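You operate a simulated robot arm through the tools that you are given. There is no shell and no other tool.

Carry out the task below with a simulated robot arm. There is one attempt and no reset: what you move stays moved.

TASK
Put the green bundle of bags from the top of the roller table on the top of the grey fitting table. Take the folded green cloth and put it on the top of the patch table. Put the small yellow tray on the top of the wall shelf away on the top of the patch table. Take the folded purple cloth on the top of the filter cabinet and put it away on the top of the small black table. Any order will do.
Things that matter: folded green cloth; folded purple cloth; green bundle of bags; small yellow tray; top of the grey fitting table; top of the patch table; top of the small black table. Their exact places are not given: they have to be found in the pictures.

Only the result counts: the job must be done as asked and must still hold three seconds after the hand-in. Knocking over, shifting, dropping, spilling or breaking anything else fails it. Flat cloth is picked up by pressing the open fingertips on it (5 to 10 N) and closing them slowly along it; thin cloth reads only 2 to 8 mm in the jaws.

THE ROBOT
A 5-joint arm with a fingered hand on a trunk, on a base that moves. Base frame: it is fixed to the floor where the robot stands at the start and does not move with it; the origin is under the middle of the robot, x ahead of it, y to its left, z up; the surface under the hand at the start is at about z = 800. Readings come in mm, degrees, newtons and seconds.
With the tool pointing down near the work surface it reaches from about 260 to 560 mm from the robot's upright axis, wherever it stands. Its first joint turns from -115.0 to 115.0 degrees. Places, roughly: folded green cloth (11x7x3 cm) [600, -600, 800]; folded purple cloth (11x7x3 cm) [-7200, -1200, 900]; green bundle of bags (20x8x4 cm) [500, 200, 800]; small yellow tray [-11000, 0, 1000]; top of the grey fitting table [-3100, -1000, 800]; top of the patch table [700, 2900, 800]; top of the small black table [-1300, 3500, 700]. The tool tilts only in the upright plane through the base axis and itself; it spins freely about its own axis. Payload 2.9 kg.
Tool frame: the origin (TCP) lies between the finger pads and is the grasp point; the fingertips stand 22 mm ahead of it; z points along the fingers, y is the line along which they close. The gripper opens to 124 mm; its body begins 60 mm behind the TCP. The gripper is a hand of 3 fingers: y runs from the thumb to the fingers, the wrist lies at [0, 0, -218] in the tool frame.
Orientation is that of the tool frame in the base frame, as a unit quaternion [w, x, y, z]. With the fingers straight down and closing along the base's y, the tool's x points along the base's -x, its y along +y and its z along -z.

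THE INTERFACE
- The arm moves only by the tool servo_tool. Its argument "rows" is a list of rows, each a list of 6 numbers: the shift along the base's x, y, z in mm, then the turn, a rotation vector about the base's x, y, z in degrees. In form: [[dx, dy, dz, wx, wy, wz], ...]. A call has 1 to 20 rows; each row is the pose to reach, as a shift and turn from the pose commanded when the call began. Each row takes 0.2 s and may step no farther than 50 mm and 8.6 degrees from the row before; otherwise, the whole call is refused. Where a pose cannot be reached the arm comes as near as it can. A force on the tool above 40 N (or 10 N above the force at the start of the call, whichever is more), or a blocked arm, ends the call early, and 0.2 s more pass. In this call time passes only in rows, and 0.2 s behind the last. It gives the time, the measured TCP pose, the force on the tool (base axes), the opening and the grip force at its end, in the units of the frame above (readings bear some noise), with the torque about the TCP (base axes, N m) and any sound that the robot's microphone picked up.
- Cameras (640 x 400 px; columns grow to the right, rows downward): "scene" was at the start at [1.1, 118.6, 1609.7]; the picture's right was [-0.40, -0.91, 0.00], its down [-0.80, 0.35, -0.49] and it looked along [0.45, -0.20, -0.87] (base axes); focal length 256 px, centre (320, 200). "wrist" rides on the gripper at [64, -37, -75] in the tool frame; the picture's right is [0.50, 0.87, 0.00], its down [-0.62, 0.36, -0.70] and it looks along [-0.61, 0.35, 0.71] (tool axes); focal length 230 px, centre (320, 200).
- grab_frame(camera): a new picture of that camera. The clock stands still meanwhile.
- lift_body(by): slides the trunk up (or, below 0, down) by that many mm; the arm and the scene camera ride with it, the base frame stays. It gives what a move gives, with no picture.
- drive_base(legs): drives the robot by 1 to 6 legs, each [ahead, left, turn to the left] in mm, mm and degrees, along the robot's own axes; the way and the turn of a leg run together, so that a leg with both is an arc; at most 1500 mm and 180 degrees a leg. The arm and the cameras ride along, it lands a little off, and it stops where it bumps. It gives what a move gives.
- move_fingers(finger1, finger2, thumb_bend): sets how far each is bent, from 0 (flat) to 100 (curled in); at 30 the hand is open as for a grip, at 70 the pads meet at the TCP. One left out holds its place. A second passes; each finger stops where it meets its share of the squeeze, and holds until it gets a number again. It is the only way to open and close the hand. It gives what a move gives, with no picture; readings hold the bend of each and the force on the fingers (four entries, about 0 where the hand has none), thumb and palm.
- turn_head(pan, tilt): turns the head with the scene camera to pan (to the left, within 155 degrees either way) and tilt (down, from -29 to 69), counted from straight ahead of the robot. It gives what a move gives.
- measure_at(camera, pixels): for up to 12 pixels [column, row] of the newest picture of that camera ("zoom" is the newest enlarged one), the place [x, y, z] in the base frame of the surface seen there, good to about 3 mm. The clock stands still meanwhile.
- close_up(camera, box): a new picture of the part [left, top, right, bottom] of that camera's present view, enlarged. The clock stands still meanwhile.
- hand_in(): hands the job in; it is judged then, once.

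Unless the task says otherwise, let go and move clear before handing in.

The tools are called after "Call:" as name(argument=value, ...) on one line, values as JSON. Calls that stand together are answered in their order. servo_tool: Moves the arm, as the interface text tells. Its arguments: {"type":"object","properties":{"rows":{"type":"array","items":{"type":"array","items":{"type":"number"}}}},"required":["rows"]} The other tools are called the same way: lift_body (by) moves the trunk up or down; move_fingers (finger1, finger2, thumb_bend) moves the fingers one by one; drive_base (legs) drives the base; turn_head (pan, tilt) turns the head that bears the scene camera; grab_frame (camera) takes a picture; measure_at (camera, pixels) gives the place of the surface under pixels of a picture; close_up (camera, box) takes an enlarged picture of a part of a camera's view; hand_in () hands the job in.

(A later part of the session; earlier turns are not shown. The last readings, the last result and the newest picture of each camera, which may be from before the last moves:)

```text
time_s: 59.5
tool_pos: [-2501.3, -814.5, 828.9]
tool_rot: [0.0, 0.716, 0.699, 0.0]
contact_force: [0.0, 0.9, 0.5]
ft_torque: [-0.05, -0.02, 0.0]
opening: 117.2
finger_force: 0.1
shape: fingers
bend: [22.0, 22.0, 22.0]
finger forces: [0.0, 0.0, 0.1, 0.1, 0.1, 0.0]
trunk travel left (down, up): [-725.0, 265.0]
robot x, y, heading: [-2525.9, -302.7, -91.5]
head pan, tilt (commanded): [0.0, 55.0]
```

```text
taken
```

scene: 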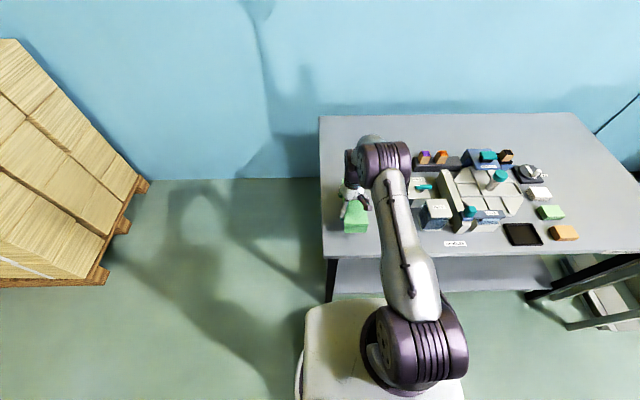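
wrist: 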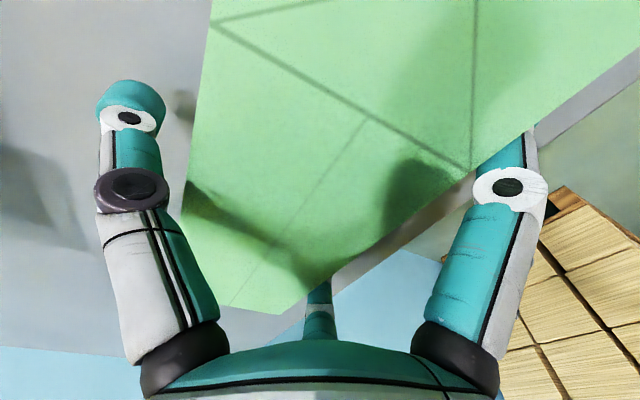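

The hand is open and clear of the bundle. I'll lift straight up, back off and look at the path toward the filter cabinet.

Call:
servo_tool(rows=[[0, 0, 20, 0, 0, 0], [0, 0, 50, 0, 0, 0], [0, 0, 90, 0, 0, 0], [0, 0, 135, 0, 0, 0], [0, 0, 180, 0, 0, 0], [0, 0, 225, 0, 0, 0], [0, 40, 250, 0, 0, 0], [0, 80, 270, 0, 0, 0], [0, 120, 270, 0, 0, 0]])

Call:
grab_frame(camera="scene")

Call:
drive_base(legs=[[-400, 0, 0]])

Call:
turn_head(pan=-75, tilt=15)

Call:
grab_frame(camera="scene")

```text
time_s: 61.5
tool_pos: [-2501.0, -693.5, 1098.0]
tool_rot: [0.002, 0.716, 0.698, -0.001]
contact_force: [0.1, -0.3, -0.2]
ft_torque: [0.0, 0.0, 0.02]
opening: 116.9
finger_force: 0.0
shape: fingers
bend: [22.0, 22.0, 22.0]
finger forces: [0.0, 0.0, 0.0, 0.0, 0.0, 0.1]
trunk travel left (down, up): [-725.0, 265.0]
robot x, y, heading: [-2527.9, -300.4, -91.6]
head pan, tilt (commanded): [0.0, 55.0]
```

```text
taken
```

scene: 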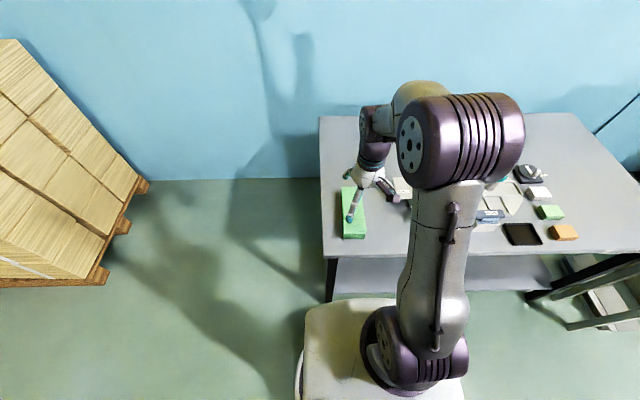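

```text
time_s: 64.0
tool_pos: [-2490.9, -287.0, 1096.8]
tool_rot: [0.0, 0.712, 0.702, 0.0]
contact_force: [0.1, 0.1, 0.0]
ft_torque: [-0.02, 0.05, -0.01]
opening: 117.2
finger_force: 0.0
shape: fingers
bend: [22.0, 22.0, 22.0]
finger forces: [0.0, 0.0, 0.0, 0.0, 0.1, 0.1]
trunk travel left (down, up): [-725.0, 265.0]
robot x, y, heading: [-2521.6, 108.6, -90.7]
head pan, tilt (commanded): [0.0, 55.0]
```

```text
time_s: 65.5
tool_pos: [-2489.9, -286.9, 1097.0]
tool_rot: [-0.001, 0.712, 0.702, 0.0]
contact_force: [0.3, -0.6, 0.4]
ft_torque: [0.02, -0.03, 0.01]
opening: 117.0
finger_force: 0.1
shape: fingers
bend: [22.0, 22.0, 22.0]
finger forces: [0.1, 0.0, 0.0, 0.1, 0.0, 0.0]
trunk travel left (down, up): [-725.0, 265.0]
robot x, y, heading: [-2521.7, 106.6, -91.0]
head pan, tilt (commanded): [-75.0, 15.0]
```

```text
taken
```

scene: 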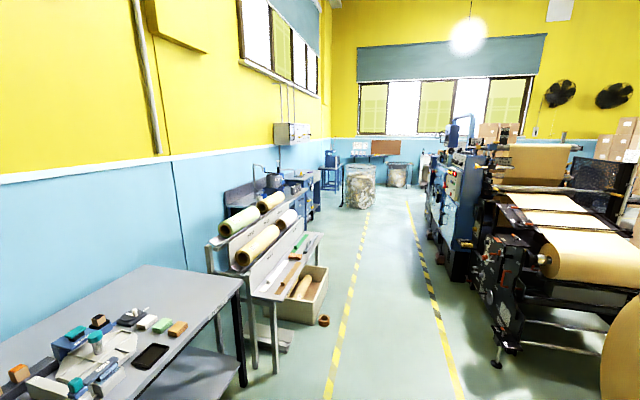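

The bundle lies well on the table (px (353,212)). Next I'll measure the corridor and look closer toward the filter cabinet.

Call:
measure_at(camera="scene", pixels=[[340, 330], [365, 230], [440, 330], [412, 210], [325, 320], [328, 275], [495, 365], [440, 235], [320, 240], [325, 200], [360, 200], [270, 180]])

Call:
close_up(camera="scene", box=[200, 110, 440, 260])

```text
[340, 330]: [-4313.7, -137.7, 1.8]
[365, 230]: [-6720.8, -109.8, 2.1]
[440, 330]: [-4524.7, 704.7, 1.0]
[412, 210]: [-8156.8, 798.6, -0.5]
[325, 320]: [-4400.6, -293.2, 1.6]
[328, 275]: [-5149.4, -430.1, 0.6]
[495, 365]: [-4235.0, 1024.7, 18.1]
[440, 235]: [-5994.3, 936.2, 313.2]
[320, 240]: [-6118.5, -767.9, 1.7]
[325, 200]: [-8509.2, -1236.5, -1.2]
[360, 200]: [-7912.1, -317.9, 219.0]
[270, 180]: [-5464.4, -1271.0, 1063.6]
```

```text
2.67 times, centred on (320, 185) of scene
```

zoom: 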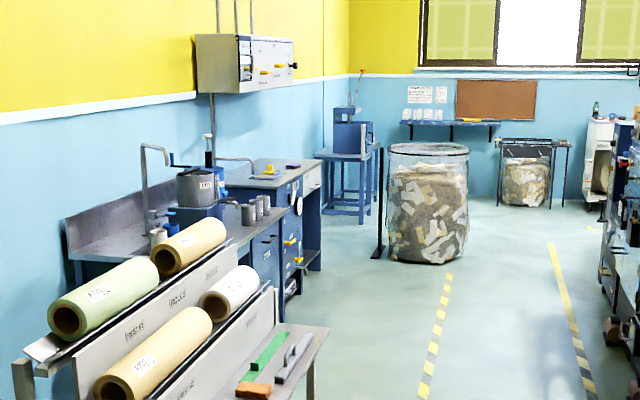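

A purple item is visible at zoom (293,166) on the blue filter cabinet; the corridor between y≈−130 and y≈+700 is clear. I'll strafe along it at y≈250 up to x≈−6400 and look again.

Call:
drive_base(legs=[[-150, 0, 0.7], [0, -1400, 0], [0, -1300, 0], [0, -1200, 0]])

Call:
turn_head(pan=-40, tilt=25)

Call:
grab_frame(camera="scene")

```text
time_s: 85.2
tool_pos: [-6360.2, -112.0, 1096.6]
tool_rot: [-0.001, 0.709, 0.705, 0.0]
contact_force: [-0.8, 0.1, -0.5]
ft_torque: [0.04, 0.0, -0.03]
opening: 117.2
finger_force: 0.0
shape: fingers
bend: [22.0, 22.0, 22.0]
finger forces: [0.0, 0.0, 0.0, 0.1, 0.1, 0.1]
trunk travel left (down, up): [-725.0, 265.0]
robot x, y, heading: [-6396.4, 283.0, -90.2]
head pan, tilt (commanded): [-75.0, 15.0]
```

```text
time_s: 86.2
tool_pos: [-6361.4, -112.0, 1097.6]
tool_rot: [0.0, 0.709, 0.705, 0.0]
contact_force: [0.3, -0.3, -0.3]
ft_torque: [0.02, -0.01, 0.0]
opening: 117.2
finger_force: 0.0
shape: fingers
bend: [22.0, 22.0, 22.0]
finger forces: [0.0, 0.0, 0.0, 0.0, 0.0, 0.0]
trunk travel left (down, up): [-725.0, 265.0]
robot x, y, heading: [-6393.4, 279.8, -90.5]
head pan, tilt (commanded): [-40.0, 25.0]
```

```text
taken
```

scene: 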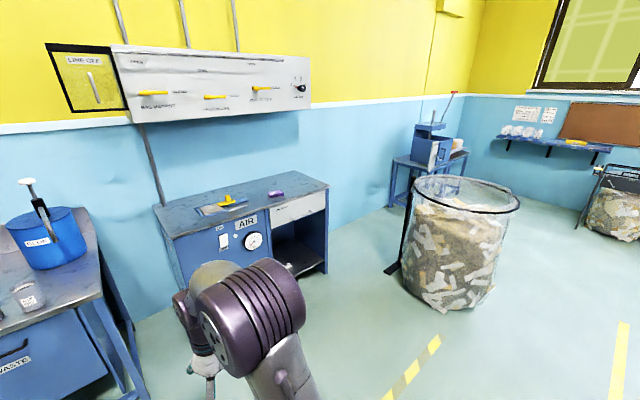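

Call:
measure_at(camera="scene", pixels=[[277, 194], [328, 187], [177, 232], [155, 207], [290, 172], [225, 200], [328, 272], [388, 268], [435, 295], [102, 293], [130, 395], [280, 205]])

Call:
close_up(camera="scene", box=[140, 150, 340, 280])

Call:
close_up(camera="scene", box=[480, 90, 640, 190])

```text
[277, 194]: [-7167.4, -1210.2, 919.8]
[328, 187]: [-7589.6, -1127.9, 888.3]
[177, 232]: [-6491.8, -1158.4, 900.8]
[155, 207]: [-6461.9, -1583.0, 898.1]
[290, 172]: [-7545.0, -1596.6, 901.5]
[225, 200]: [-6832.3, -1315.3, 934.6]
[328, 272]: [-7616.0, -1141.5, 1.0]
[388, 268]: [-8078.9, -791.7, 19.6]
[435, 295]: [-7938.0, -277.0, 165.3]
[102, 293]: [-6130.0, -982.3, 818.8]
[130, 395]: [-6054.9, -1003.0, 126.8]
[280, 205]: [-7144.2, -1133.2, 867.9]
```

```text
3.08 times, centred on (240, 215) of scene
```

zoom: 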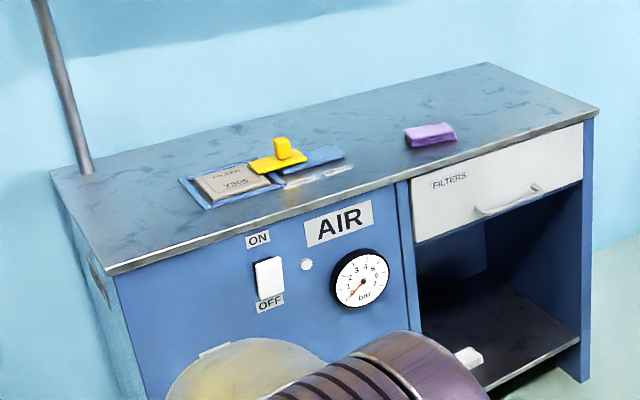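

```text
4.00 times, centred on (560, 140) of scene
```

zoom: 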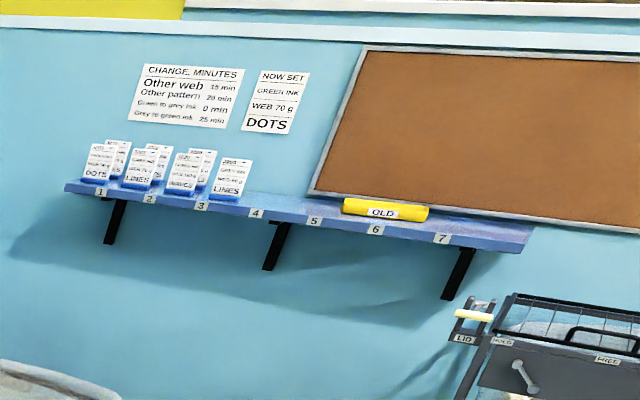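

The purple cloth is at about (−7167,−1210,920) on the cabinet (front edge y≈−1135, top z≈900), and the yellow "OLD" tray is seen on the wall shelf at zoom (385,208). I'll drive in front of the cabinet, stopping short, and raise the trunk 100 mm.

Call:
drive_base(legs=[[0, -776, 0.3], [880, 0, 0]])

Call:
lift_body(by=100)

Call:
turn_head(pan=0, tilt=50)

Call:
grab_frame(camera="scene")

Call:
grab_frame(camera="wrist")

```text
time_s: 94.7
tool_pos: [-7137.2, -999.1, 1097.5]
tool_rot: [0.0, 0.705, 0.709, 0.0]
contact_force: [0.3, -0.1, 0.2]
ft_torque: [-0.04, 0.01, 0.0]
opening: 117.4
finger_force: 0.0
shape: fingers
bend: [22.0, 22.0, 22.0]
finger forces: [0.0, 0.1, 0.1, 0.0, 0.0, 0.1]
trunk travel left (down, up): [-725.0, 265.0]
robot x, y, heading: [-7174.5, -608.4, -89.7]
head pan, tilt (commanded): [-40.0, 25.0]
```

```text
time_s: 96.0
tool_pos: [-7137.7, -999.4, 1196.4]
tool_rot: [0.0, 0.705, 0.709, 0.0]
contact_force: [0.3, -0.4, 0.8]
ft_torque: [0.0, 0.04, 0.01]
opening: 117.4
finger_force: 0.1
shape: fingers
bend: [22.0, 22.0, 22.0]
finger forces: [0.0, 0.1, 0.0, 0.0, 0.0, 0.0]
trunk travel left (down, up): [-825.0, 165.0]
robot x, y, heading: [-7175.1, -604.8, -89.7]
head pan, tilt (commanded): [-40.0, 25.0]
```

```text
time_s: 97.1
tool_pos: [-7137.9, -999.5, 1196.9]
tool_rot: [0.0, 0.705, 0.709, 0.0]
contact_force: [0.7, -0.2, 0.0]
ft_torque: [0.02, -0.01, -0.01]
opening: 117.3
finger_force: 0.0
shape: fingers
bend: [22.0, 22.0, 22.0]
finger forces: [0.0, 0.0, 0.0, 0.0, 0.0, 0.0]
trunk travel left (down, up): [-825.0, 165.0]
robot x, y, heading: [-7175.1, -611.8, -89.6]
head pan, tilt (commanded): [0.0, 50.0]
```

```text
taken
```

scene: 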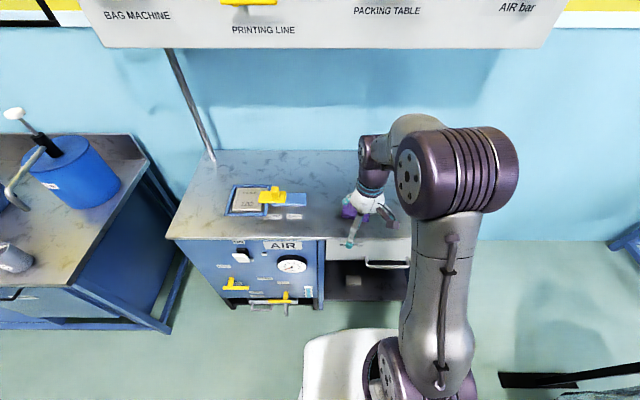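

```text
taken
```

wrist: 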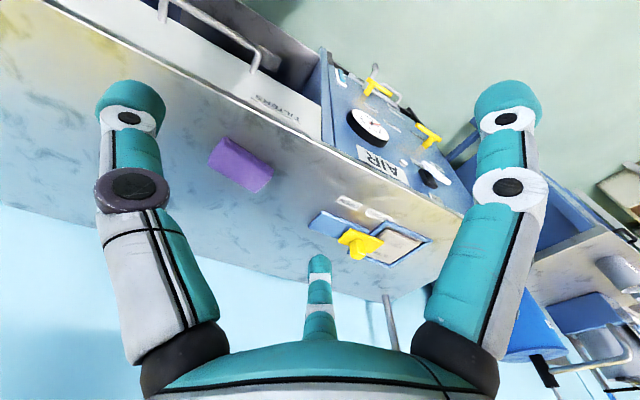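

I'll measure the purple cloth in the wrist view (px 240,165) and the protruding valve/handle on the cabinet front.

Call:
close_up(camera="wrist", box=[190, 110, 310, 210])

Call:
measure_at(camera="zoom", pixels=[[185, 140], [440, 290], [230, 150], [420, 320], [330, 440], [100, 270], [320, 250], [220, 350]])

Call:
measure_at(camera="scene", pixels=[[250, 303], [287, 296], [240, 284], [388, 265], [345, 210], [355, 212], [410, 239], [170, 238], [300, 240], [330, 340], [375, 262], [272, 195]])

```text
4.00 times, centred on (250, 160) of wrist
```

zoom: 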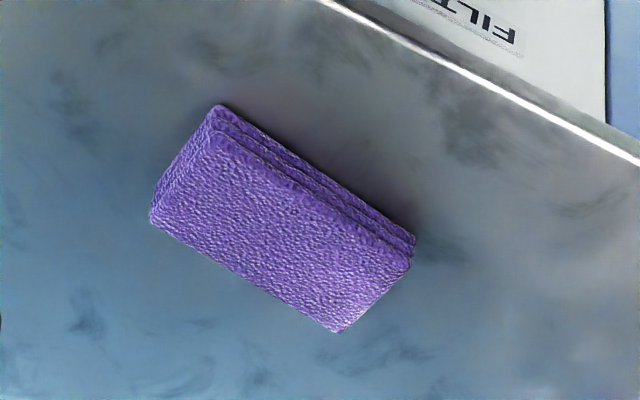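

```text
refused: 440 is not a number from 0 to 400
```

```text
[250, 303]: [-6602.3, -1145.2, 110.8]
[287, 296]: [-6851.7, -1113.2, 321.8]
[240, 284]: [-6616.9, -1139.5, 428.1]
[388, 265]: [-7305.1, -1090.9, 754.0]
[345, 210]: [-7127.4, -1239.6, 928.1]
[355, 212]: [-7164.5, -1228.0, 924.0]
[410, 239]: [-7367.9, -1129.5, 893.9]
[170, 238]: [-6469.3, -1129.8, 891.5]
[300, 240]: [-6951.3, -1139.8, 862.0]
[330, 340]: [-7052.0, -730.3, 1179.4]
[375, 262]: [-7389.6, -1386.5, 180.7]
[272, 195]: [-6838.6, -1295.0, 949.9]
```

Call:
measure_at(camera="zoom", pixels=[[213, 135], [408, 262], [152, 218], [335, 328], [280, 230], [220, 108], [412, 240], [400, 150], [460, 280], [120, 250], [310, 180]])

```text
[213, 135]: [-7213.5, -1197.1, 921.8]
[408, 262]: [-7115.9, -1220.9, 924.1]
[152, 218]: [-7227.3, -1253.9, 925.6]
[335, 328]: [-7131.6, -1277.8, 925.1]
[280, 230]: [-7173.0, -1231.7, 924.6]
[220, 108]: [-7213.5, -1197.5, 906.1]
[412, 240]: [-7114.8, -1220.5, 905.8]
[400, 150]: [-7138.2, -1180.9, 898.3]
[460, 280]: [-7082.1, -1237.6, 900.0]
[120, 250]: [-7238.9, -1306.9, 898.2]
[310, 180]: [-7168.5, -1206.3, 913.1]
```

The cloth's top corners give centre ≈(−7172,−1237,925), long axis at about −14°, ~100×60 mm, 25 mm thick. I'll drive 150 mm closer, shape the hand (fingers 50, thumb 30), and turn it +75° so it closes across the short side.

Call:
drive_base(legs=[[150, 0, 0]])

Call:
move_fingers(finger1=50, finger2=50, thumb_bend=28)

Call:
servo_tool(rows=[[0, 0, 0, 0, 0, 8.3], [0, 0, 0, 0, 0, 16.6], [0, 0, 0, 0, 0, 25], [0, 0, 0, 0, 0, 33.3], [0, 0, 0, 0, 0, 41.6], [0, 0, 0, 0, 0, 50], [0, 0, 0, 0, 0, 58.3], [0, 0, 0, 0, 0, 66.6], [0, 0, 0, 0, 0, 75]])

Call:
grab_frame(camera="wrist")

```text
time_s: 98.5
tool_pos: [-7137.4, -1146.2, 1197.5]
tool_rot: [0.0, 0.706, 0.708, 0.001]
contact_force: [-0.3, -0.1, 0.2]
ft_torque: [0.02, 0.01, 0.0]
opening: 117.3
finger_force: 0.1
shape: fingers
bend: [22.0, 22.0, 22.0]
finger forces: [0.0, 0.1, 0.0, 0.0, 0.0, 0.1]
trunk travel left (down, up): [-825.0, 165.0]
robot x, y, heading: [-7175.4, -756.2, -89.9]
head pan, tilt (commanded): [0.0, 50.0]
```

```text
time_s: 99.5
tool_pos: [-7136.8, -1147.3, 1196.2]
tool_rot: [0.0, 0.706, 0.708, 0.0]
contact_force: [0.2, 0.3, 0.3]
ft_torque: [0.01, -0.01, 0.01]
opening: 80.7
finger_force: 0.1
shape: fingers
bend: [50.0, 50.0, 28.0]
finger forces: [0.1, 0.0, 0.1, 0.1, 0.1, 0.0]
trunk travel left (down, up): [-825.0, 165.0]
robot x, y, heading: [-7172.4, -758.7, -89.9]
head pan, tilt (commanded): [0.0, 50.0]
```

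```text
time_s: 101.5
tool_pos: [-7137.6, -1147.7, 1197.6]
tool_rot: [0.0, 0.127, 0.992, 0.0]
contact_force: [0.9, -0.2, 0.3]
ft_torque: [-0.01, 0.0, -0.03]
opening: 80.6
finger_force: 0.0
shape: fingers
bend: [50.0, 50.0, 28.0]
finger forces: [0.0, 0.0, 0.0, 0.0, 0.0, 0.0]
trunk travel left (down, up): [-825.0, 165.0]
robot x, y, heading: [-7176.1, -753.5, -89.9]
head pan, tilt (commanded): [0.0, 50.0]
```

```text
taken
```

wrist: 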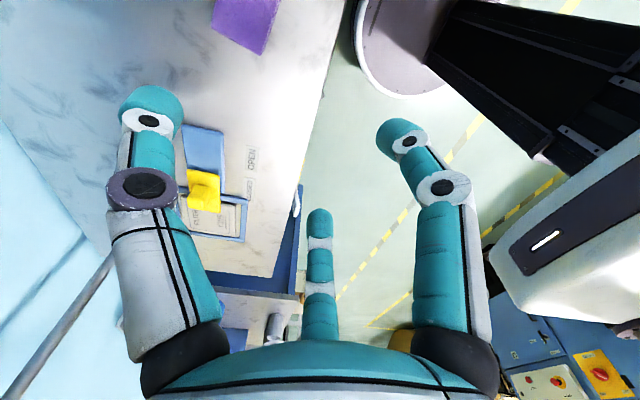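

Tool y now points at ~75°, across the cloth's short side. I'll move over the cloth (TCP ≈ (−7165,−1211)) and descend to z≈985 to check alignment.

Call:
servo_tool(rows=[[-14, -32, -20, 0, 0, 0], [-27.5, -64, -50, 0, 0, 0], [-27.5, -64, -95, 0, 0, 0], [-27.5, -64, -140, 0, 0, 0], [-27.5, -64, -180, 0, 0, 0], [-27.5, -64, -212, 0, 0, 0]])

Call:
grab_frame(camera="wrist")

Call:
measure_at(camera="wrist", pixels=[[165, 105], [172, 125], [390, 140], [385, 155], [320, 215], [318, 225], [420, 200], [155, 180]])

Call:
close_up(camera="scene", box=[240, 120, 480, 280])

```text
time_s: 102.9
tool_pos: [-7164.9, -1213.0, 985.7]
tool_rot: [0.001, 0.128, 0.992, 0.0]
contact_force: [-0.7, 0.6, -0.6]
ft_torque: [-0.01, -0.03, 0.02]
opening: 80.7
finger_force: 0.1
shape: fingers
bend: [50.0, 50.0, 28.0]
finger forces: [0.0, 0.0, 0.0, 0.1, 0.1, 0.0]
trunk travel left (down, up): [-825.0, 165.0]
robot x, y, heading: [-7174.6, -758.9, -89.8]
head pan, tilt (commanded): [0.0, 50.0]
```

```text
taken
```

wrist: 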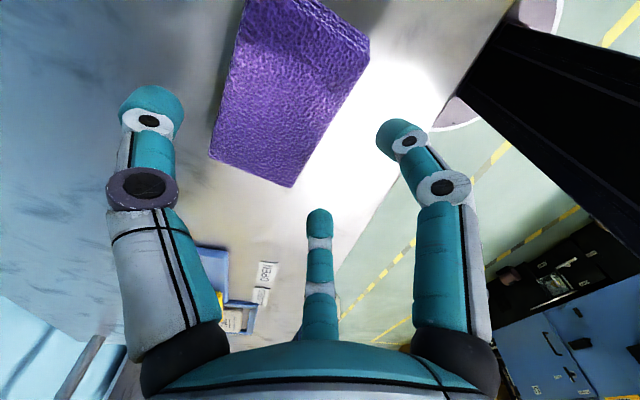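

```text
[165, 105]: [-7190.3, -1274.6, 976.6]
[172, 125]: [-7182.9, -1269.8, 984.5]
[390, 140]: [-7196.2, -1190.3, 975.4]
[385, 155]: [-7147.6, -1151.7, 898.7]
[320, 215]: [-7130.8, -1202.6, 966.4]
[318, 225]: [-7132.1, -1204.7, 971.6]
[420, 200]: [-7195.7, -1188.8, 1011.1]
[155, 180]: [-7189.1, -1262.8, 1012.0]
```

```text
2.50 times, centred on (360, 200) of scene
```

zoom: 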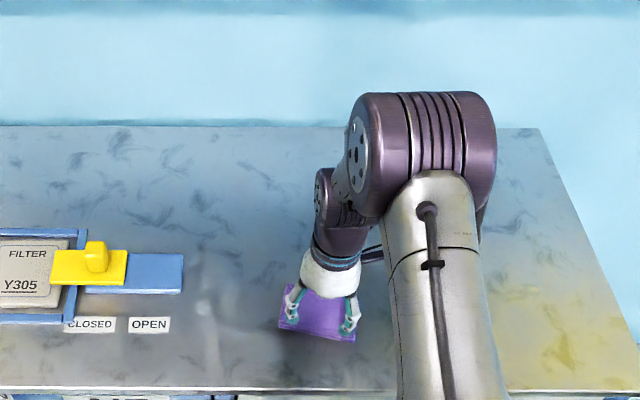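

In tool axes the cloth spans y −55…+4 while the thumb face is at −64 and the fingers at about +12, so it fits. I'll descend stepwise toward z≈924.

Call:
servo_tool(rows=[[0, 0, -20, 0, 0, 0], [0, 0, -35, 0, 0, 0], [0, 0, -46, 0, 0, 0], [0, 0, -54, 0, 0, 0], [0, 0, -57, 0, 0, 0]])

Call:
grab_frame(camera="wrist")

```text
time_s: 104.1
tool_pos: [-7163.6, -1211.6, 928.4]
tool_rot: [0.0, 0.129, 0.992, 0.0]
contact_force: [1.7, -0.6, 3.9]
ft_torque: [0.07, 0.0, 0.02]
opening: 80.7
finger_force: 2.1
shape: fingers
bend: [50.0, 50.0, 28.0]
finger forces: [2.1, 1.6, 0.1, 0.0, 0.2, 0.0]
trunk travel left (down, up): [-825.0, 165.0]
robot x, y, heading: [-7177.9, -755.3, -90.0]
head pan, tilt (commanded): [0.0, 50.0]
```

```text
taken
```

wrist: 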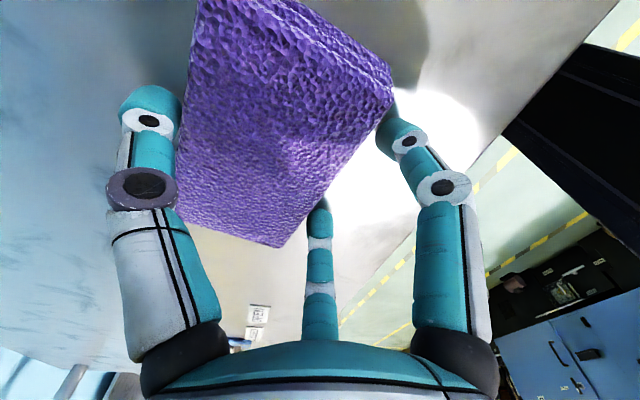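

The fingertips of the bent fingers already touch the cabinet top (3.9 N). I'll raise 3 mm and close slowly.

Call:
servo_tool(rows=[[0, 0, 3, 0, 0, 0]])

Call:
move_fingers(finger1=54, finger2=54, thumb_bend=36)

Call:
grab_frame(camera="wrist")

```text
time_s: 104.5
tool_pos: [-7163.7, -1210.8, 932.3]
tool_rot: [-0.001, 0.129, 0.992, 0.0]
contact_force: [0.7, -0.3, 0.0]
ft_torque: [0.0, 0.02, 0.03]
opening: 80.6
finger_force: 0.1
shape: fingers
bend: [50.0, 50.0, 28.0]
finger forces: [0.0, 0.0, 0.0, 0.1, 0.2, 0.0]
trunk travel left (down, up): [-825.0, 165.0]
robot x, y, heading: [-7175.5, -754.9, -90.0]
head pan, tilt (commanded): [0.0, 50.0]
```

```text
time_s: 105.5
tool_pos: [-7164.8, -1211.9, 931.5]
tool_rot: [0.0, 0.128, 0.992, 0.0]
contact_force: [-0.2, 0.9, 0.2]
ft_torque: [-0.02, 0.0, 0.0]
opening: 67.0
finger_force: 1.1
shape: fingers
bend: [54.0, 53.0, 35.0]
finger forces: [0.5, 1.0, 0.1, 0.0, 1.2, 0.0]
trunk travel left (down, up): [-825.0, 165.0]
robot x, y, heading: [-7176.5, -755.3, -89.7]
head pan, tilt (commanded): [0.0, 50.0]
```

```text
taken
```

wrist: 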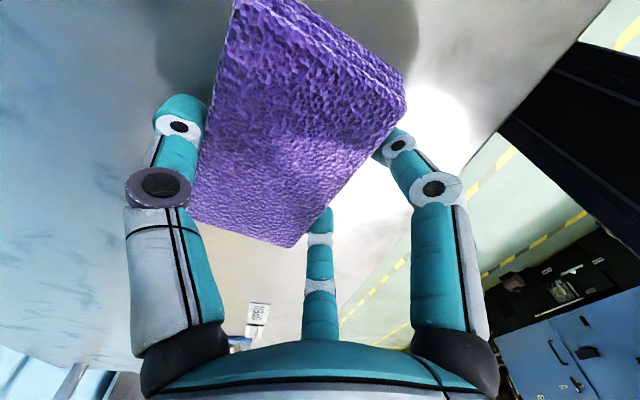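

All three digits touch the cloth lightly. Now I'll close fully.

Call:
move_fingers(finger1=70, finger2=70, thumb_bend=60)

Call:
grab_frame(camera="wrist")

```text
time_s: 106.5
tool_pos: [-7165.0, -1211.8, 930.7]
tool_rot: [0.0, 0.129, 0.992, 0.001]
contact_force: [-0.7, -2.5, 6.1]
ft_torque: [-0.06, 0.0, 0.02]
opening: 63.6
finger_force: 26.0
shape: fingers
bend: [56.0, 55.0, 43.0]
finger forces: [12.1, 12.1, 0.1, 0.0, 27.6, 0.0]
trunk travel left (down, up): [-825.0, 165.0]
robot x, y, heading: [-7178.8, -752.7, -89.6]
head pan, tilt (commanded): [0.0, 50.0]
```

```text
taken
```

wrist: 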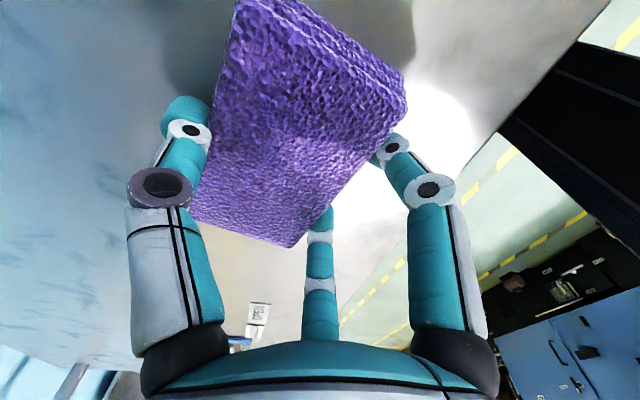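

Grip is 26 N on the cloth with all digits. I'll lift slowly and verify.

Call:
servo_tool(rows=[[0, 0, 4, 0, 0, 0], [0, 0, 10, 0, 0, 0], [0, 0, 20, 0, 0, 0], [0, 0, 35, 0, 0, 0], [0, 0, 55, 0, 0, 0], [0, 0, 80, 0, 0, 0], [0, 0, 110, 0, 0, 0]])

Call:
grab_frame(camera="wrist")

Call:
close_up(camera="scene", box=[240, 120, 480, 280])

```text
time_s: 108.1
tool_pos: [-7166.4, -1211.2, 1041.1]
tool_rot: [-0.001, 0.128, 0.992, 0.0]
contact_force: [0.2, 0.4, -0.5]
ft_torque: [0.02, -0.01, -0.04]
opening: 63.4
finger_force: 26.2
shape: fingers
bend: [56.0, 55.0, 44.0]
finger forces: [12.9, 12.9, 0.0, 0.1, 26.5, 0.0]
trunk travel left (down, up): [-825.0, 165.0]
robot x, y, heading: [-7173.3, -756.1, -89.6]
head pan, tilt (commanded): [0.0, 50.0]
```

```text
taken
```

wrist: 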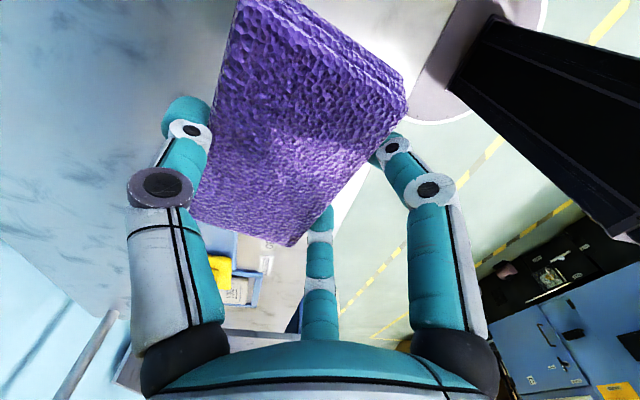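

```text
2.50 times, centred on (360, 200) of scene
```

zoom: 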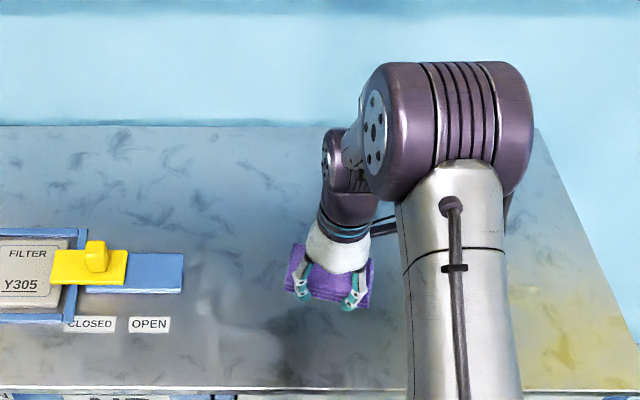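

The purple cloth is held. I'll raise it, back out to the corridor, drive back along it to x≈−1300 and turn to face +y toward the small black table.

Call:
servo_tool(rows=[[0, 30, 30, 0, 0, 0], [0, 60, 60, 0, 0, 0], [0, 90, 90, 0, 0, 0]])

Call:
drive_base(legs=[[-1020, 0, 0], [0, 1500, 0], [0, 1500, 0], [0, 1500, 0], [0, 1350, 0]])

```text
time_s: 108.9
tool_pos: [-7166.1, -1121.5, 1132.2]
tool_rot: [0.0, 0.13, 0.992, -0.001]
contact_force: [1.0, -0.2, -0.2]
ft_torque: [0.01, -0.02, 0.0]
opening: 63.3
finger_force: 25.9
shape: fingers
bend: [56.0, 56.0, 44.0]
finger forces: [12.9, 12.7, 0.0, 0.0, 26.3, 0.0]
trunk travel left (down, up): [-825.0, 165.0]
robot x, y, heading: [-7174.8, -755.7, -89.7]
head pan, tilt (commanded): [0.0, 50.0]
```

```text
time_s: 141.5
tool_pos: [-1336.1, 99.3, 1130.9]
tool_rot: [0.001, 0.114, 0.994, 0.0]
contact_force: [0.1, -0.1, -0.3]
ft_torque: [0.02, 0.0, 0.01]
opening: 63.3
finger_force: 26.3
shape: fingers
bend: [56.0, 56.0, 44.0]
finger forces: [12.9, 12.8, 0.0, 0.0, 26.4, 0.0]
trunk travel left (down, up): [-825.0, 165.0]
robot x, y, heading: [-1357.4, 465.2, -88.1]
head pan, tilt (commanded): [0.0, 50.0]
```

Robot is at (−1357,465). I'll turn ~178° to face +y and drive ahead 1700, then look at the small black table.

Call:
drive_base(legs=[[0, 0, 178], [1300, 0, 0]])

Call:
turn_head(pan=0, tilt=25)

Call:
grab_frame(camera="scene")

```text
time_s: 155.3
tool_pos: [-1377.7, 2126.9, 1131.3]
tool_rot: [0.0, 0.992, -0.129, 0.0]
contact_force: [-0.1, -1.2, -0.9]
ft_torque: [0.0, 0.0, 0.04]
opening: 62.8
finger_force: 24.2
shape: fingers
bend: [56.0, 56.0, 45.0]
finger forces: [12.2, 11.9, 0.1, 0.1, 25.0, 0.0]
trunk travel left (down, up): [-825.0, 165.0]
robot x, y, heading: [-1367.5, 1755.0, 90.2]
head pan, tilt (commanded): [0.0, 50.0]
```

```text
time_s: 156.2
tool_pos: [-1377.5, 2127.0, 1131.4]
tool_rot: [0.001, 0.992, -0.13, 0.0]
contact_force: [-0.7, 0.0, -0.3]
ft_torque: [0.0, 0.01, 0.02]
opening: 62.5
finger_force: 24.3
shape: fingers
bend: [56.0, 56.0, 45.0]
finger forces: [12.2, 12.1, 0.0, 0.0, 24.7, 0.1]
trunk travel left (down, up): [-825.0, 165.0]
robot x, y, heading: [-1365.9, 1759.0, 90.3]
head pan, tilt (commanded): [0.0, 25.0]
```

```text
taken
```

scene: 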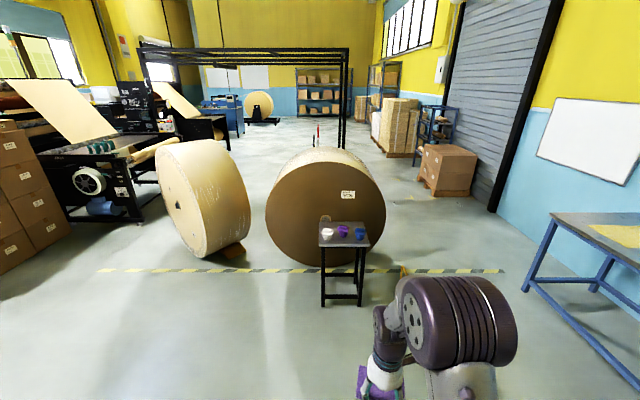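

The small black table is ahead at px (343,235) with three cups on it. I'll zoom in and measure its top.

Call:
close_up(camera="scene", box=[290, 200, 410, 310])

Call:
measure_at(camera="zoom", pixels=[[155, 135], [150, 250], [420, 250], [395, 135], [195, 175], [280, 175], [370, 190], [280, 225], [185, 230], [350, 225], [320, 140], [230, 150]])

Call:
measure_at(camera="scene", pixels=[[404, 275], [235, 252], [345, 262], [380, 210], [322, 305], [360, 303], [420, 268], [395, 280]])

```text
3.64 times, centred on (350, 255) of scene
```

zoom: 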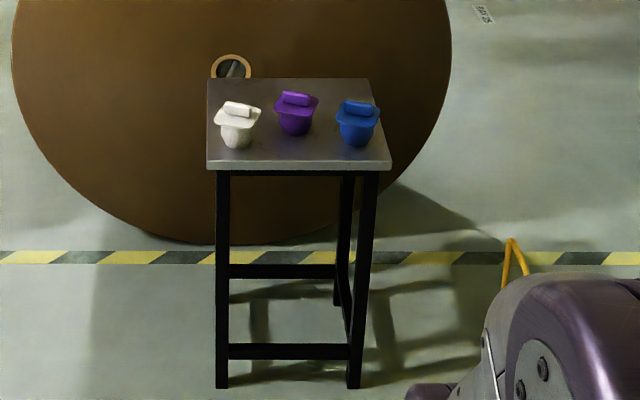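

```text
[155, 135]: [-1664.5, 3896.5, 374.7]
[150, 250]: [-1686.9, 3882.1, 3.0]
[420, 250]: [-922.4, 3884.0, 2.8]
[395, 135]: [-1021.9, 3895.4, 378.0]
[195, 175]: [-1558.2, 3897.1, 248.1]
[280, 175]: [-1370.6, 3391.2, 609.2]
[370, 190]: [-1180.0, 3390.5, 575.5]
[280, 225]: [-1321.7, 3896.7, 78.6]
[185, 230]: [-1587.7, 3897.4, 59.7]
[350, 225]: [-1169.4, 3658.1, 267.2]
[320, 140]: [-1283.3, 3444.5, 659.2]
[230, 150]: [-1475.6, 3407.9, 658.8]
```

```text
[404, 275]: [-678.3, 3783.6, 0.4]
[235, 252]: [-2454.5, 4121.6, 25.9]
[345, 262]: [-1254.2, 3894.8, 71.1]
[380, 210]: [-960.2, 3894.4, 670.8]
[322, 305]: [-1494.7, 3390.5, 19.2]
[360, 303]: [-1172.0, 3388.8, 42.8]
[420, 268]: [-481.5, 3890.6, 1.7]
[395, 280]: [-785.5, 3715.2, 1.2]
```

Call:
measure_at(camera="zoom", pixels=[[210, 160], [388, 160], [212, 84], [366, 84], [235, 142], [295, 128], [357, 138], [300, 155], [260, 150], [325, 150], [238, 110], [290, 97]])

Call:
measure_at(camera="zoom", pixels=[[358, 110], [265, 100], [330, 100], [250, 130], [270, 128], [340, 130], [315, 140], [380, 135], [370, 100], [220, 100]])

```text
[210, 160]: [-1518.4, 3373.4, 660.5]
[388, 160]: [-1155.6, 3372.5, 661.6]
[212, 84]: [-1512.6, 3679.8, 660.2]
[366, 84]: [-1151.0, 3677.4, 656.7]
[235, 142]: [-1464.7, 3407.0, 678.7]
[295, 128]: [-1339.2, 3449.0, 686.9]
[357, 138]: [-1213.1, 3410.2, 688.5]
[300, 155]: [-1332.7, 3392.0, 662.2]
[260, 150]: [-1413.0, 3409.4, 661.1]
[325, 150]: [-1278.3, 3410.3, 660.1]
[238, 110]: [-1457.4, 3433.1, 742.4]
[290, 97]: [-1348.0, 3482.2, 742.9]
```

```text
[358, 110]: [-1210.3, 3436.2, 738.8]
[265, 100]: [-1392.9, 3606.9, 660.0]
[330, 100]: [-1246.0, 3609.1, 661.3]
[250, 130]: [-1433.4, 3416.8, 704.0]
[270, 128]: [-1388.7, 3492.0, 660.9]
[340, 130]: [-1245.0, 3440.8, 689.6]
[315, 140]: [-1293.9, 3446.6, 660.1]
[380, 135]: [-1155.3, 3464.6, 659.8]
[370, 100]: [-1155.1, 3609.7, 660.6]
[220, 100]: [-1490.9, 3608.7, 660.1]
```

The table top spans x −1520…−1150, y 3370…3690, z≈660, with cups in the front half at (−1460,3430), (−1345,3470), (−1212,3430); the back right is free. I'll drive nearer and measure again, minding the yellow wedge on the right.

Call:
drive_base(legs=[[850, -36, 0]])

Call:
turn_head(pan=-5, tilt=45)

Call:
grab_frame(camera="scene")

Call:
grab_frame(camera="wrist")

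```text
time_s: 160.7
tool_pos: [-1348.4, 2968.7, 1129.8]
tool_rot: [0.0, 0.992, -0.126, 0.0]
contact_force: [-0.2, 0.2, -0.7]
ft_torque: [0.0, 0.02, 0.0]
opening: 62.4
finger_force: 24.9
shape: fingers
bend: [56.0, 56.0, 45.0]
finger forces: [12.3, 12.0, 0.0, 0.1, 24.8, 0.0]
trunk travel left (down, up): [-825.0, 165.0]
robot x, y, heading: [-1337.5, 2601.2, 90.4]
head pan, tilt (commanded): [0.0, 25.0]
```

```text
time_s: 161.5
tool_pos: [-1348.9, 2967.0, 1131.3]
tool_rot: [0.0, 0.992, -0.126, 0.0]
contact_force: [0.7, 0.6, -1.1]
ft_torque: [0.01, -0.01, 0.03]
opening: 61.9
finger_force: 24.7
shape: fingers
bend: [56.0, 56.0, 45.0]
finger forces: [12.2, 12.1, 0.0, 0.0, 24.8, 0.0]
trunk travel left (down, up): [-825.0, 165.0]
robot x, y, heading: [-1336.8, 2599.6, 90.2]
head pan, tilt (commanded): [-5.0, 45.0]
```

```text
taken
```

scene: 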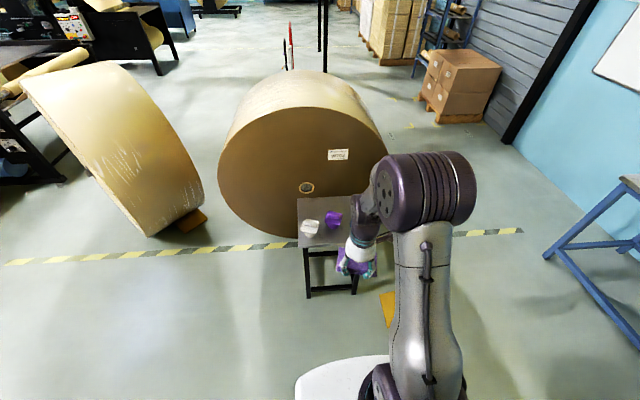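

```text
taken
```

wrist: 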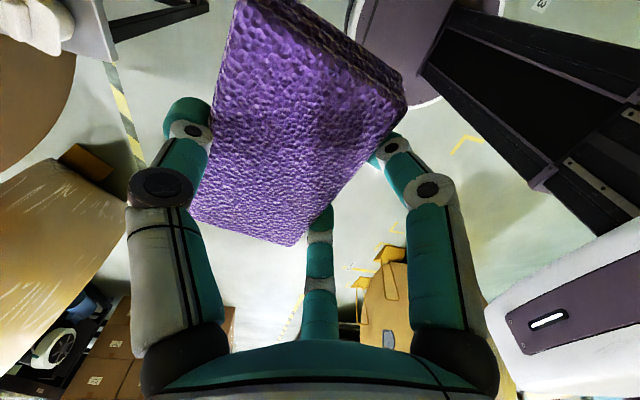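

I'll measure the wedge, the base outline as seen in the wrist picture, and the roll edges.

Call:
measure_at(camera="scene", pixels=[[382, 295], [383, 312], [393, 325], [320, 370], [300, 380], [345, 362], [200, 215], [200, 190], [312, 228], [333, 215], [330, 240], [300, 245]])

Call:
measure_at(camera="wrist", pixels=[[400, 80], [370, 60], [360, 25], [420, 95], [355, 5], [440, 95], [430, 60]])

Call:
close_up(camera="scene", box=[270, 170, 470, 340])

```text
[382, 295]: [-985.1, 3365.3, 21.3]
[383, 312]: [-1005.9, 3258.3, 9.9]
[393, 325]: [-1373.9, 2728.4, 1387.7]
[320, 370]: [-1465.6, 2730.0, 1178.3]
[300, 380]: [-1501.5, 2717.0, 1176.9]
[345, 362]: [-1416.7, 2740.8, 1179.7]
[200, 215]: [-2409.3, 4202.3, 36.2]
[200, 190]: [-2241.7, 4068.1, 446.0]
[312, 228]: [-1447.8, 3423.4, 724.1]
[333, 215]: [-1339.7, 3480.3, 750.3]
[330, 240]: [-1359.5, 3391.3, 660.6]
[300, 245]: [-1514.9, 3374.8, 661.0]
```

```text
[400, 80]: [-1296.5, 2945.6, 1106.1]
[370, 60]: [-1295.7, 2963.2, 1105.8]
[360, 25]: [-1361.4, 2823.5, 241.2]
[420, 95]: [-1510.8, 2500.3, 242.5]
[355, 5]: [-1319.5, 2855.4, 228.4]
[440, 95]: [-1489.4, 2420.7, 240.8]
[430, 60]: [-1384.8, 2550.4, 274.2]
```

```text
2.35 times, centred on (370, 255) of scene
```

zoom: 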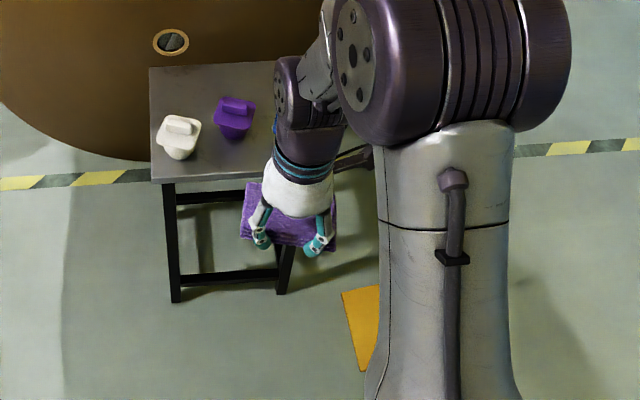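

The base radius appears ~260–280 mm (front rim at +255), the wedge's nearest corner is at (−1006,3258), so standing at (−1337,3030) is clear. I'll drive ahead 430 and lower the trunk 240 mm.

Call:
drive_base(legs=[[300, 0, 0], [125, 0, 0]])

Call:
lift_body(by=-140)

Call:
turn_head(pan=0, tilt=60)

Call:
grab_frame(camera="scene")

Call:
grab_frame(camera="wrist")

```text
time_s: 164.4
tool_pos: [-1353.7, 3390.0, 1131.6]
tool_rot: [0.001, 0.992, -0.126, 0.001]
contact_force: [0.5, 0.4, -0.6]
ft_torque: [0.0, -0.03, -0.02]
opening: 62.4
finger_force: 24.6
shape: fingers
bend: [56.0, 56.0, 45.0]
finger forces: [12.2, 12.1, 0.1, 0.1, 24.7, 0.0]
trunk travel left (down, up): [-825.0, 165.0]
robot x, y, heading: [-1341.0, 3024.5, 90.5]
head pan, tilt (commanded): [-5.0, 45.0]
```

```text
time_s: 166.1
tool_pos: [-1353.1, 3391.3, 990.9]
tool_rot: [0.0, 0.992, -0.126, 0.0]
contact_force: [1.6, -0.1, -1.2]
ft_torque: [0.0, 0.0, 0.01]
opening: 62.5
finger_force: 23.7
shape: fingers
bend: [56.0, 56.0, 45.0]
finger forces: [12.2, 12.0, 0.1, 0.0, 24.7, 0.1]
trunk travel left (down, up): [-685.0, 305.0]
robot x, y, heading: [-1342.0, 3023.0, 90.4]
head pan, tilt (commanded): [-5.0, 45.0]
```

```text
time_s: 166.8
tool_pos: [-1353.0, 3391.5, 991.3]
tool_rot: [0.0, 0.992, -0.127, 0.0]
contact_force: [0.6, -0.4, -0.7]
ft_torque: [-0.01, 0.01, 0.01]
opening: 62.6
finger_force: 24.3
shape: fingers
bend: [56.0, 56.0, 45.0]
finger forces: [12.1, 12.1, 0.0, 0.0, 24.8, 0.0]
trunk travel left (down, up): [-685.0, 305.0]
robot x, y, heading: [-1342.2, 3025.8, 90.6]
head pan, tilt (commanded): [0.0, 60.0]
```

```text
taken
```

scene: 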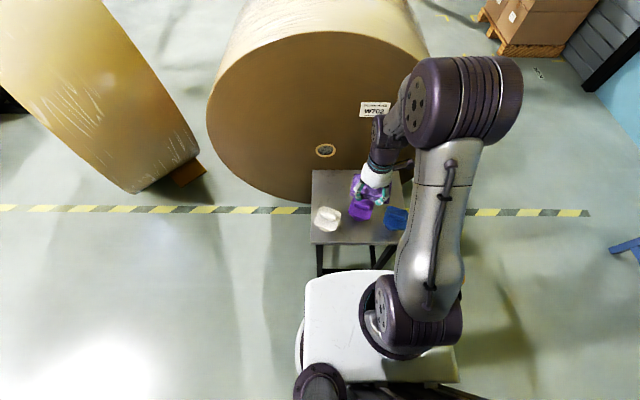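

```text
taken
```

wrist: 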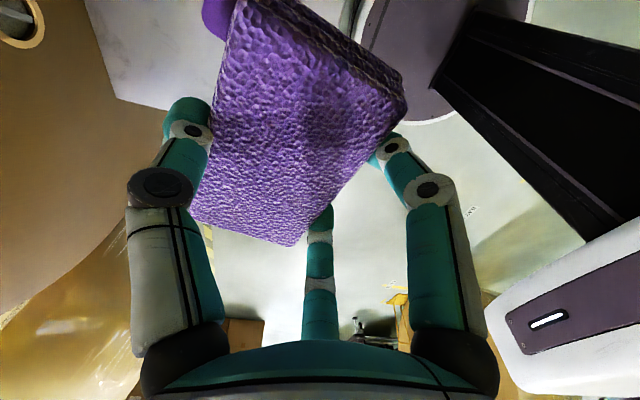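

I'll zoom in on the table to measure the cups' exact extents and the free back area.

Call:
close_up(camera="scene", box=[290, 150, 430, 260])

Call:
measure_at(camera="scene", pixels=[[313, 242], [400, 243], [314, 172], [398, 172], [330, 212], [362, 208], [397, 217], [398, 208], [402, 195], [390, 208], [340, 180], [320, 190]])

```text
3.64 times, centred on (360, 205) of scene
```

zoom: 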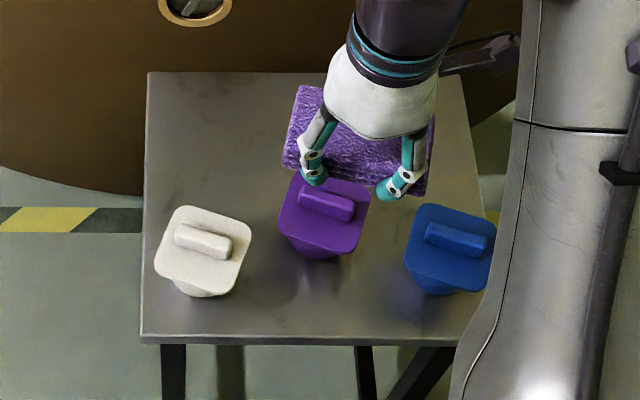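

```text
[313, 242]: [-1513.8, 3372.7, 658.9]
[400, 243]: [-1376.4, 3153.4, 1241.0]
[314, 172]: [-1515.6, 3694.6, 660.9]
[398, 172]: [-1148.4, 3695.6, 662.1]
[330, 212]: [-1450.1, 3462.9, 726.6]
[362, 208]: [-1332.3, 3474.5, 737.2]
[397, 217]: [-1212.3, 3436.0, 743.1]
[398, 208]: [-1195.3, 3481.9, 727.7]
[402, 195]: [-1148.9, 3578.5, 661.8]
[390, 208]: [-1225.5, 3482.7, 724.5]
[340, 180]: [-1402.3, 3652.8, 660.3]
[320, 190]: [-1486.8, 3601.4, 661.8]
```

The blue cup's brim reaches back to y≈3485 and the purple's right edge is x≈−1295, so the free spot behind blue fits a cloth centred near (−1235,3572). I'll move there at height, turn the tool 14.6° so the cloth lies square, and lower the trunk 100 mm.

Call:
servo_tool(rows=[[24, 31, 0, 0, 0, 4], [47, 61, 0, 0, 0, 8], [71, 92, 0, 0, 0, 12], [95, 123, 0, 0, 0, 14.6], [118, 153, 0, 0, 0, 14.6]])

Call:
lift_body(by=-100)

Call:
grab_frame(camera="scene")

Call:
grab_frame(camera="wrist")

```text
time_s: 168.0
tool_pos: [-1382.7, 3531.8, 994.3]
tool_rot: [0.002, 1.0, -0.02, 0.0]
contact_force: [0.3, 0.3, -0.7]
ft_torque: [-0.05, 0.03, 0.04]
opening: 61.8
finger_force: 24.5
shape: fingers
bend: [56.0, 56.0, 45.0]
finger forces: [12.2, 11.9, 0.1, 0.1, 24.8, 0.0]
out of reach, approached as far as the arm can: row 2, 3, 4, 5
trunk travel left (down, up): [-685.0, 305.0]
robot x, y, heading: [-1344.5, 3022.3, 90.5]
head pan, tilt (commanded): [0.0, 60.0]
```

```text
time_s: 169.4
tool_pos: [-1381.5, 3529.0, 895.1]
tool_rot: [0.0, 1.0, -0.021, 0.0]
contact_force: [-0.1, -0.6, -0.4]
ft_torque: [0.01, -0.02, 0.0]
opening: 62.0
finger_force: 24.7
shape: fingers
bend: [56.0, 56.0, 45.0]
finger forces: [12.2, 12.0, 0.1, 0.0, 24.8, 0.1]
trunk travel left (down, up): [-585.0, 405.0]
robot x, y, heading: [-1341.5, 3027.7, 90.4]
head pan, tilt (commanded): [0.0, 60.0]
```

```text
taken
```

scene: 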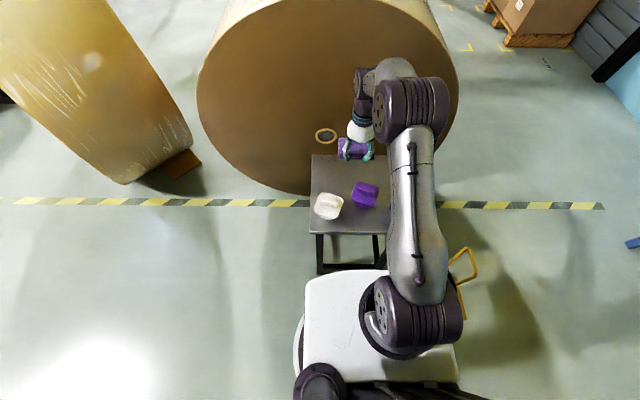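

```text
taken
```

wrist: 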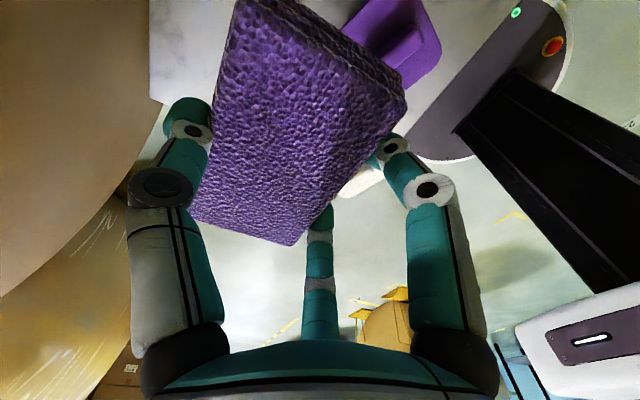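

The arm could not follow: the tool's spin seems limited near ±175° relative to the arm, so it slid left to (−1382,3530). Placing behind the white cup (TCP ≈(−1430,3550)) is reachable and free instead; a small test move first shows which pose shifts count from.

Call:
servo_tool(rows=[[-20, 0, 0, 0, 0, 0]])

```text
time_s: 169.8
tool_pos: [-1401.1, 3528.5, 893.7]
tool_rot: [-0.001, 1.0, -0.021, 0.001]
contact_force: [-0.4, -0.1, -0.9]
ft_torque: [-0.02, 0.0, 0.03]
opening: 61.9
finger_force: 24.6
shape: fingers
bend: [56.0, 56.0, 45.0]
finger forces: [12.2, 12.0, 0.0, 0.0, 24.7, 0.1]
trunk travel left (down, up): [-585.0, 405.0]
robot x, y, heading: [-1339.7, 3024.5, 90.4]
head pan, tilt (commanded): [0.0, 60.0]
```

Shifts count from the actual pose. I'll move to (−1430,3553) and descend to about z≈745.

Call:
servo_tool(rows=[[-15, 12, 0, 0, 0, 0], [-29, 24, 0, 0, 0, 0], [-29, 24, -45, 0, 0, 0], [-29, 24, -90, 0, 0, 0]])

Call:
grab_frame(camera="scene")

Call:
close_up(camera="scene", box=[280, 130, 420, 250])

Call:
grab_frame(camera="wrist")

```text
time_s: 170.8
tool_pos: [-1432.1, 3554.2, 803.2]
tool_rot: [-0.001, 1.0, -0.021, 0.0]
contact_force: [0.2, 0.0, -0.7]
ft_torque: [-0.01, 0.01, 0.03]
opening: 61.8
finger_force: 24.6
shape: fingers
bend: [57.0, 56.0, 45.0]
finger forces: [12.3, 12.1, 0.0, 0.0, 25.0, 0.0]
trunk travel left (down, up): [-585.0, 405.0]
robot x, y, heading: [-1338.9, 3023.3, 90.6]
head pan, tilt (commanded): [0.0, 60.0]
```

```text
taken
```

scene: 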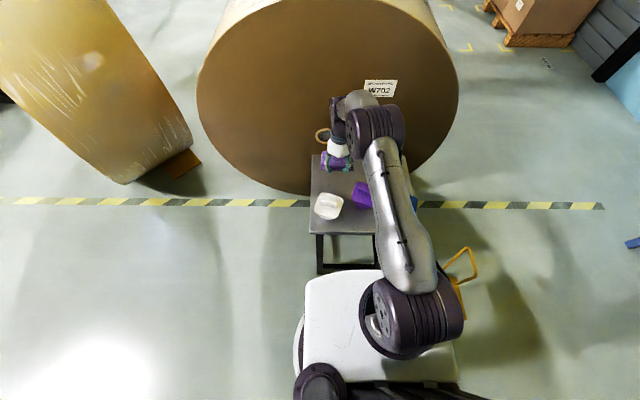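

```text
3.33 times, centred on (350, 190) of scene
```

zoom: 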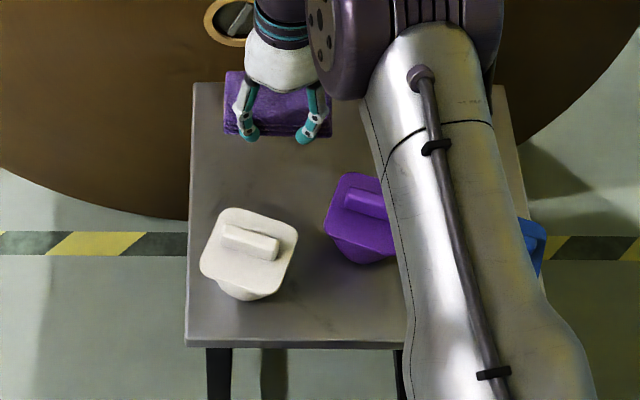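

```text
taken
```

wrist: 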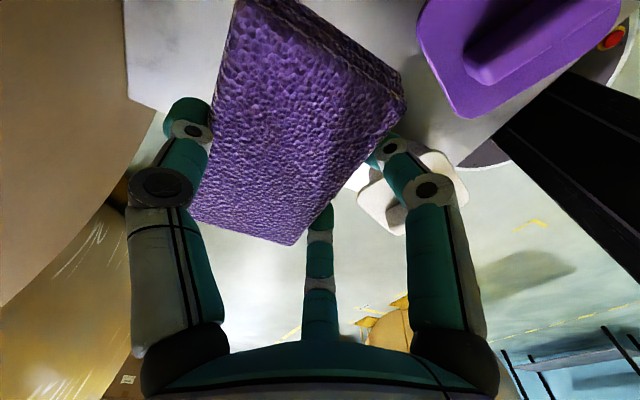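

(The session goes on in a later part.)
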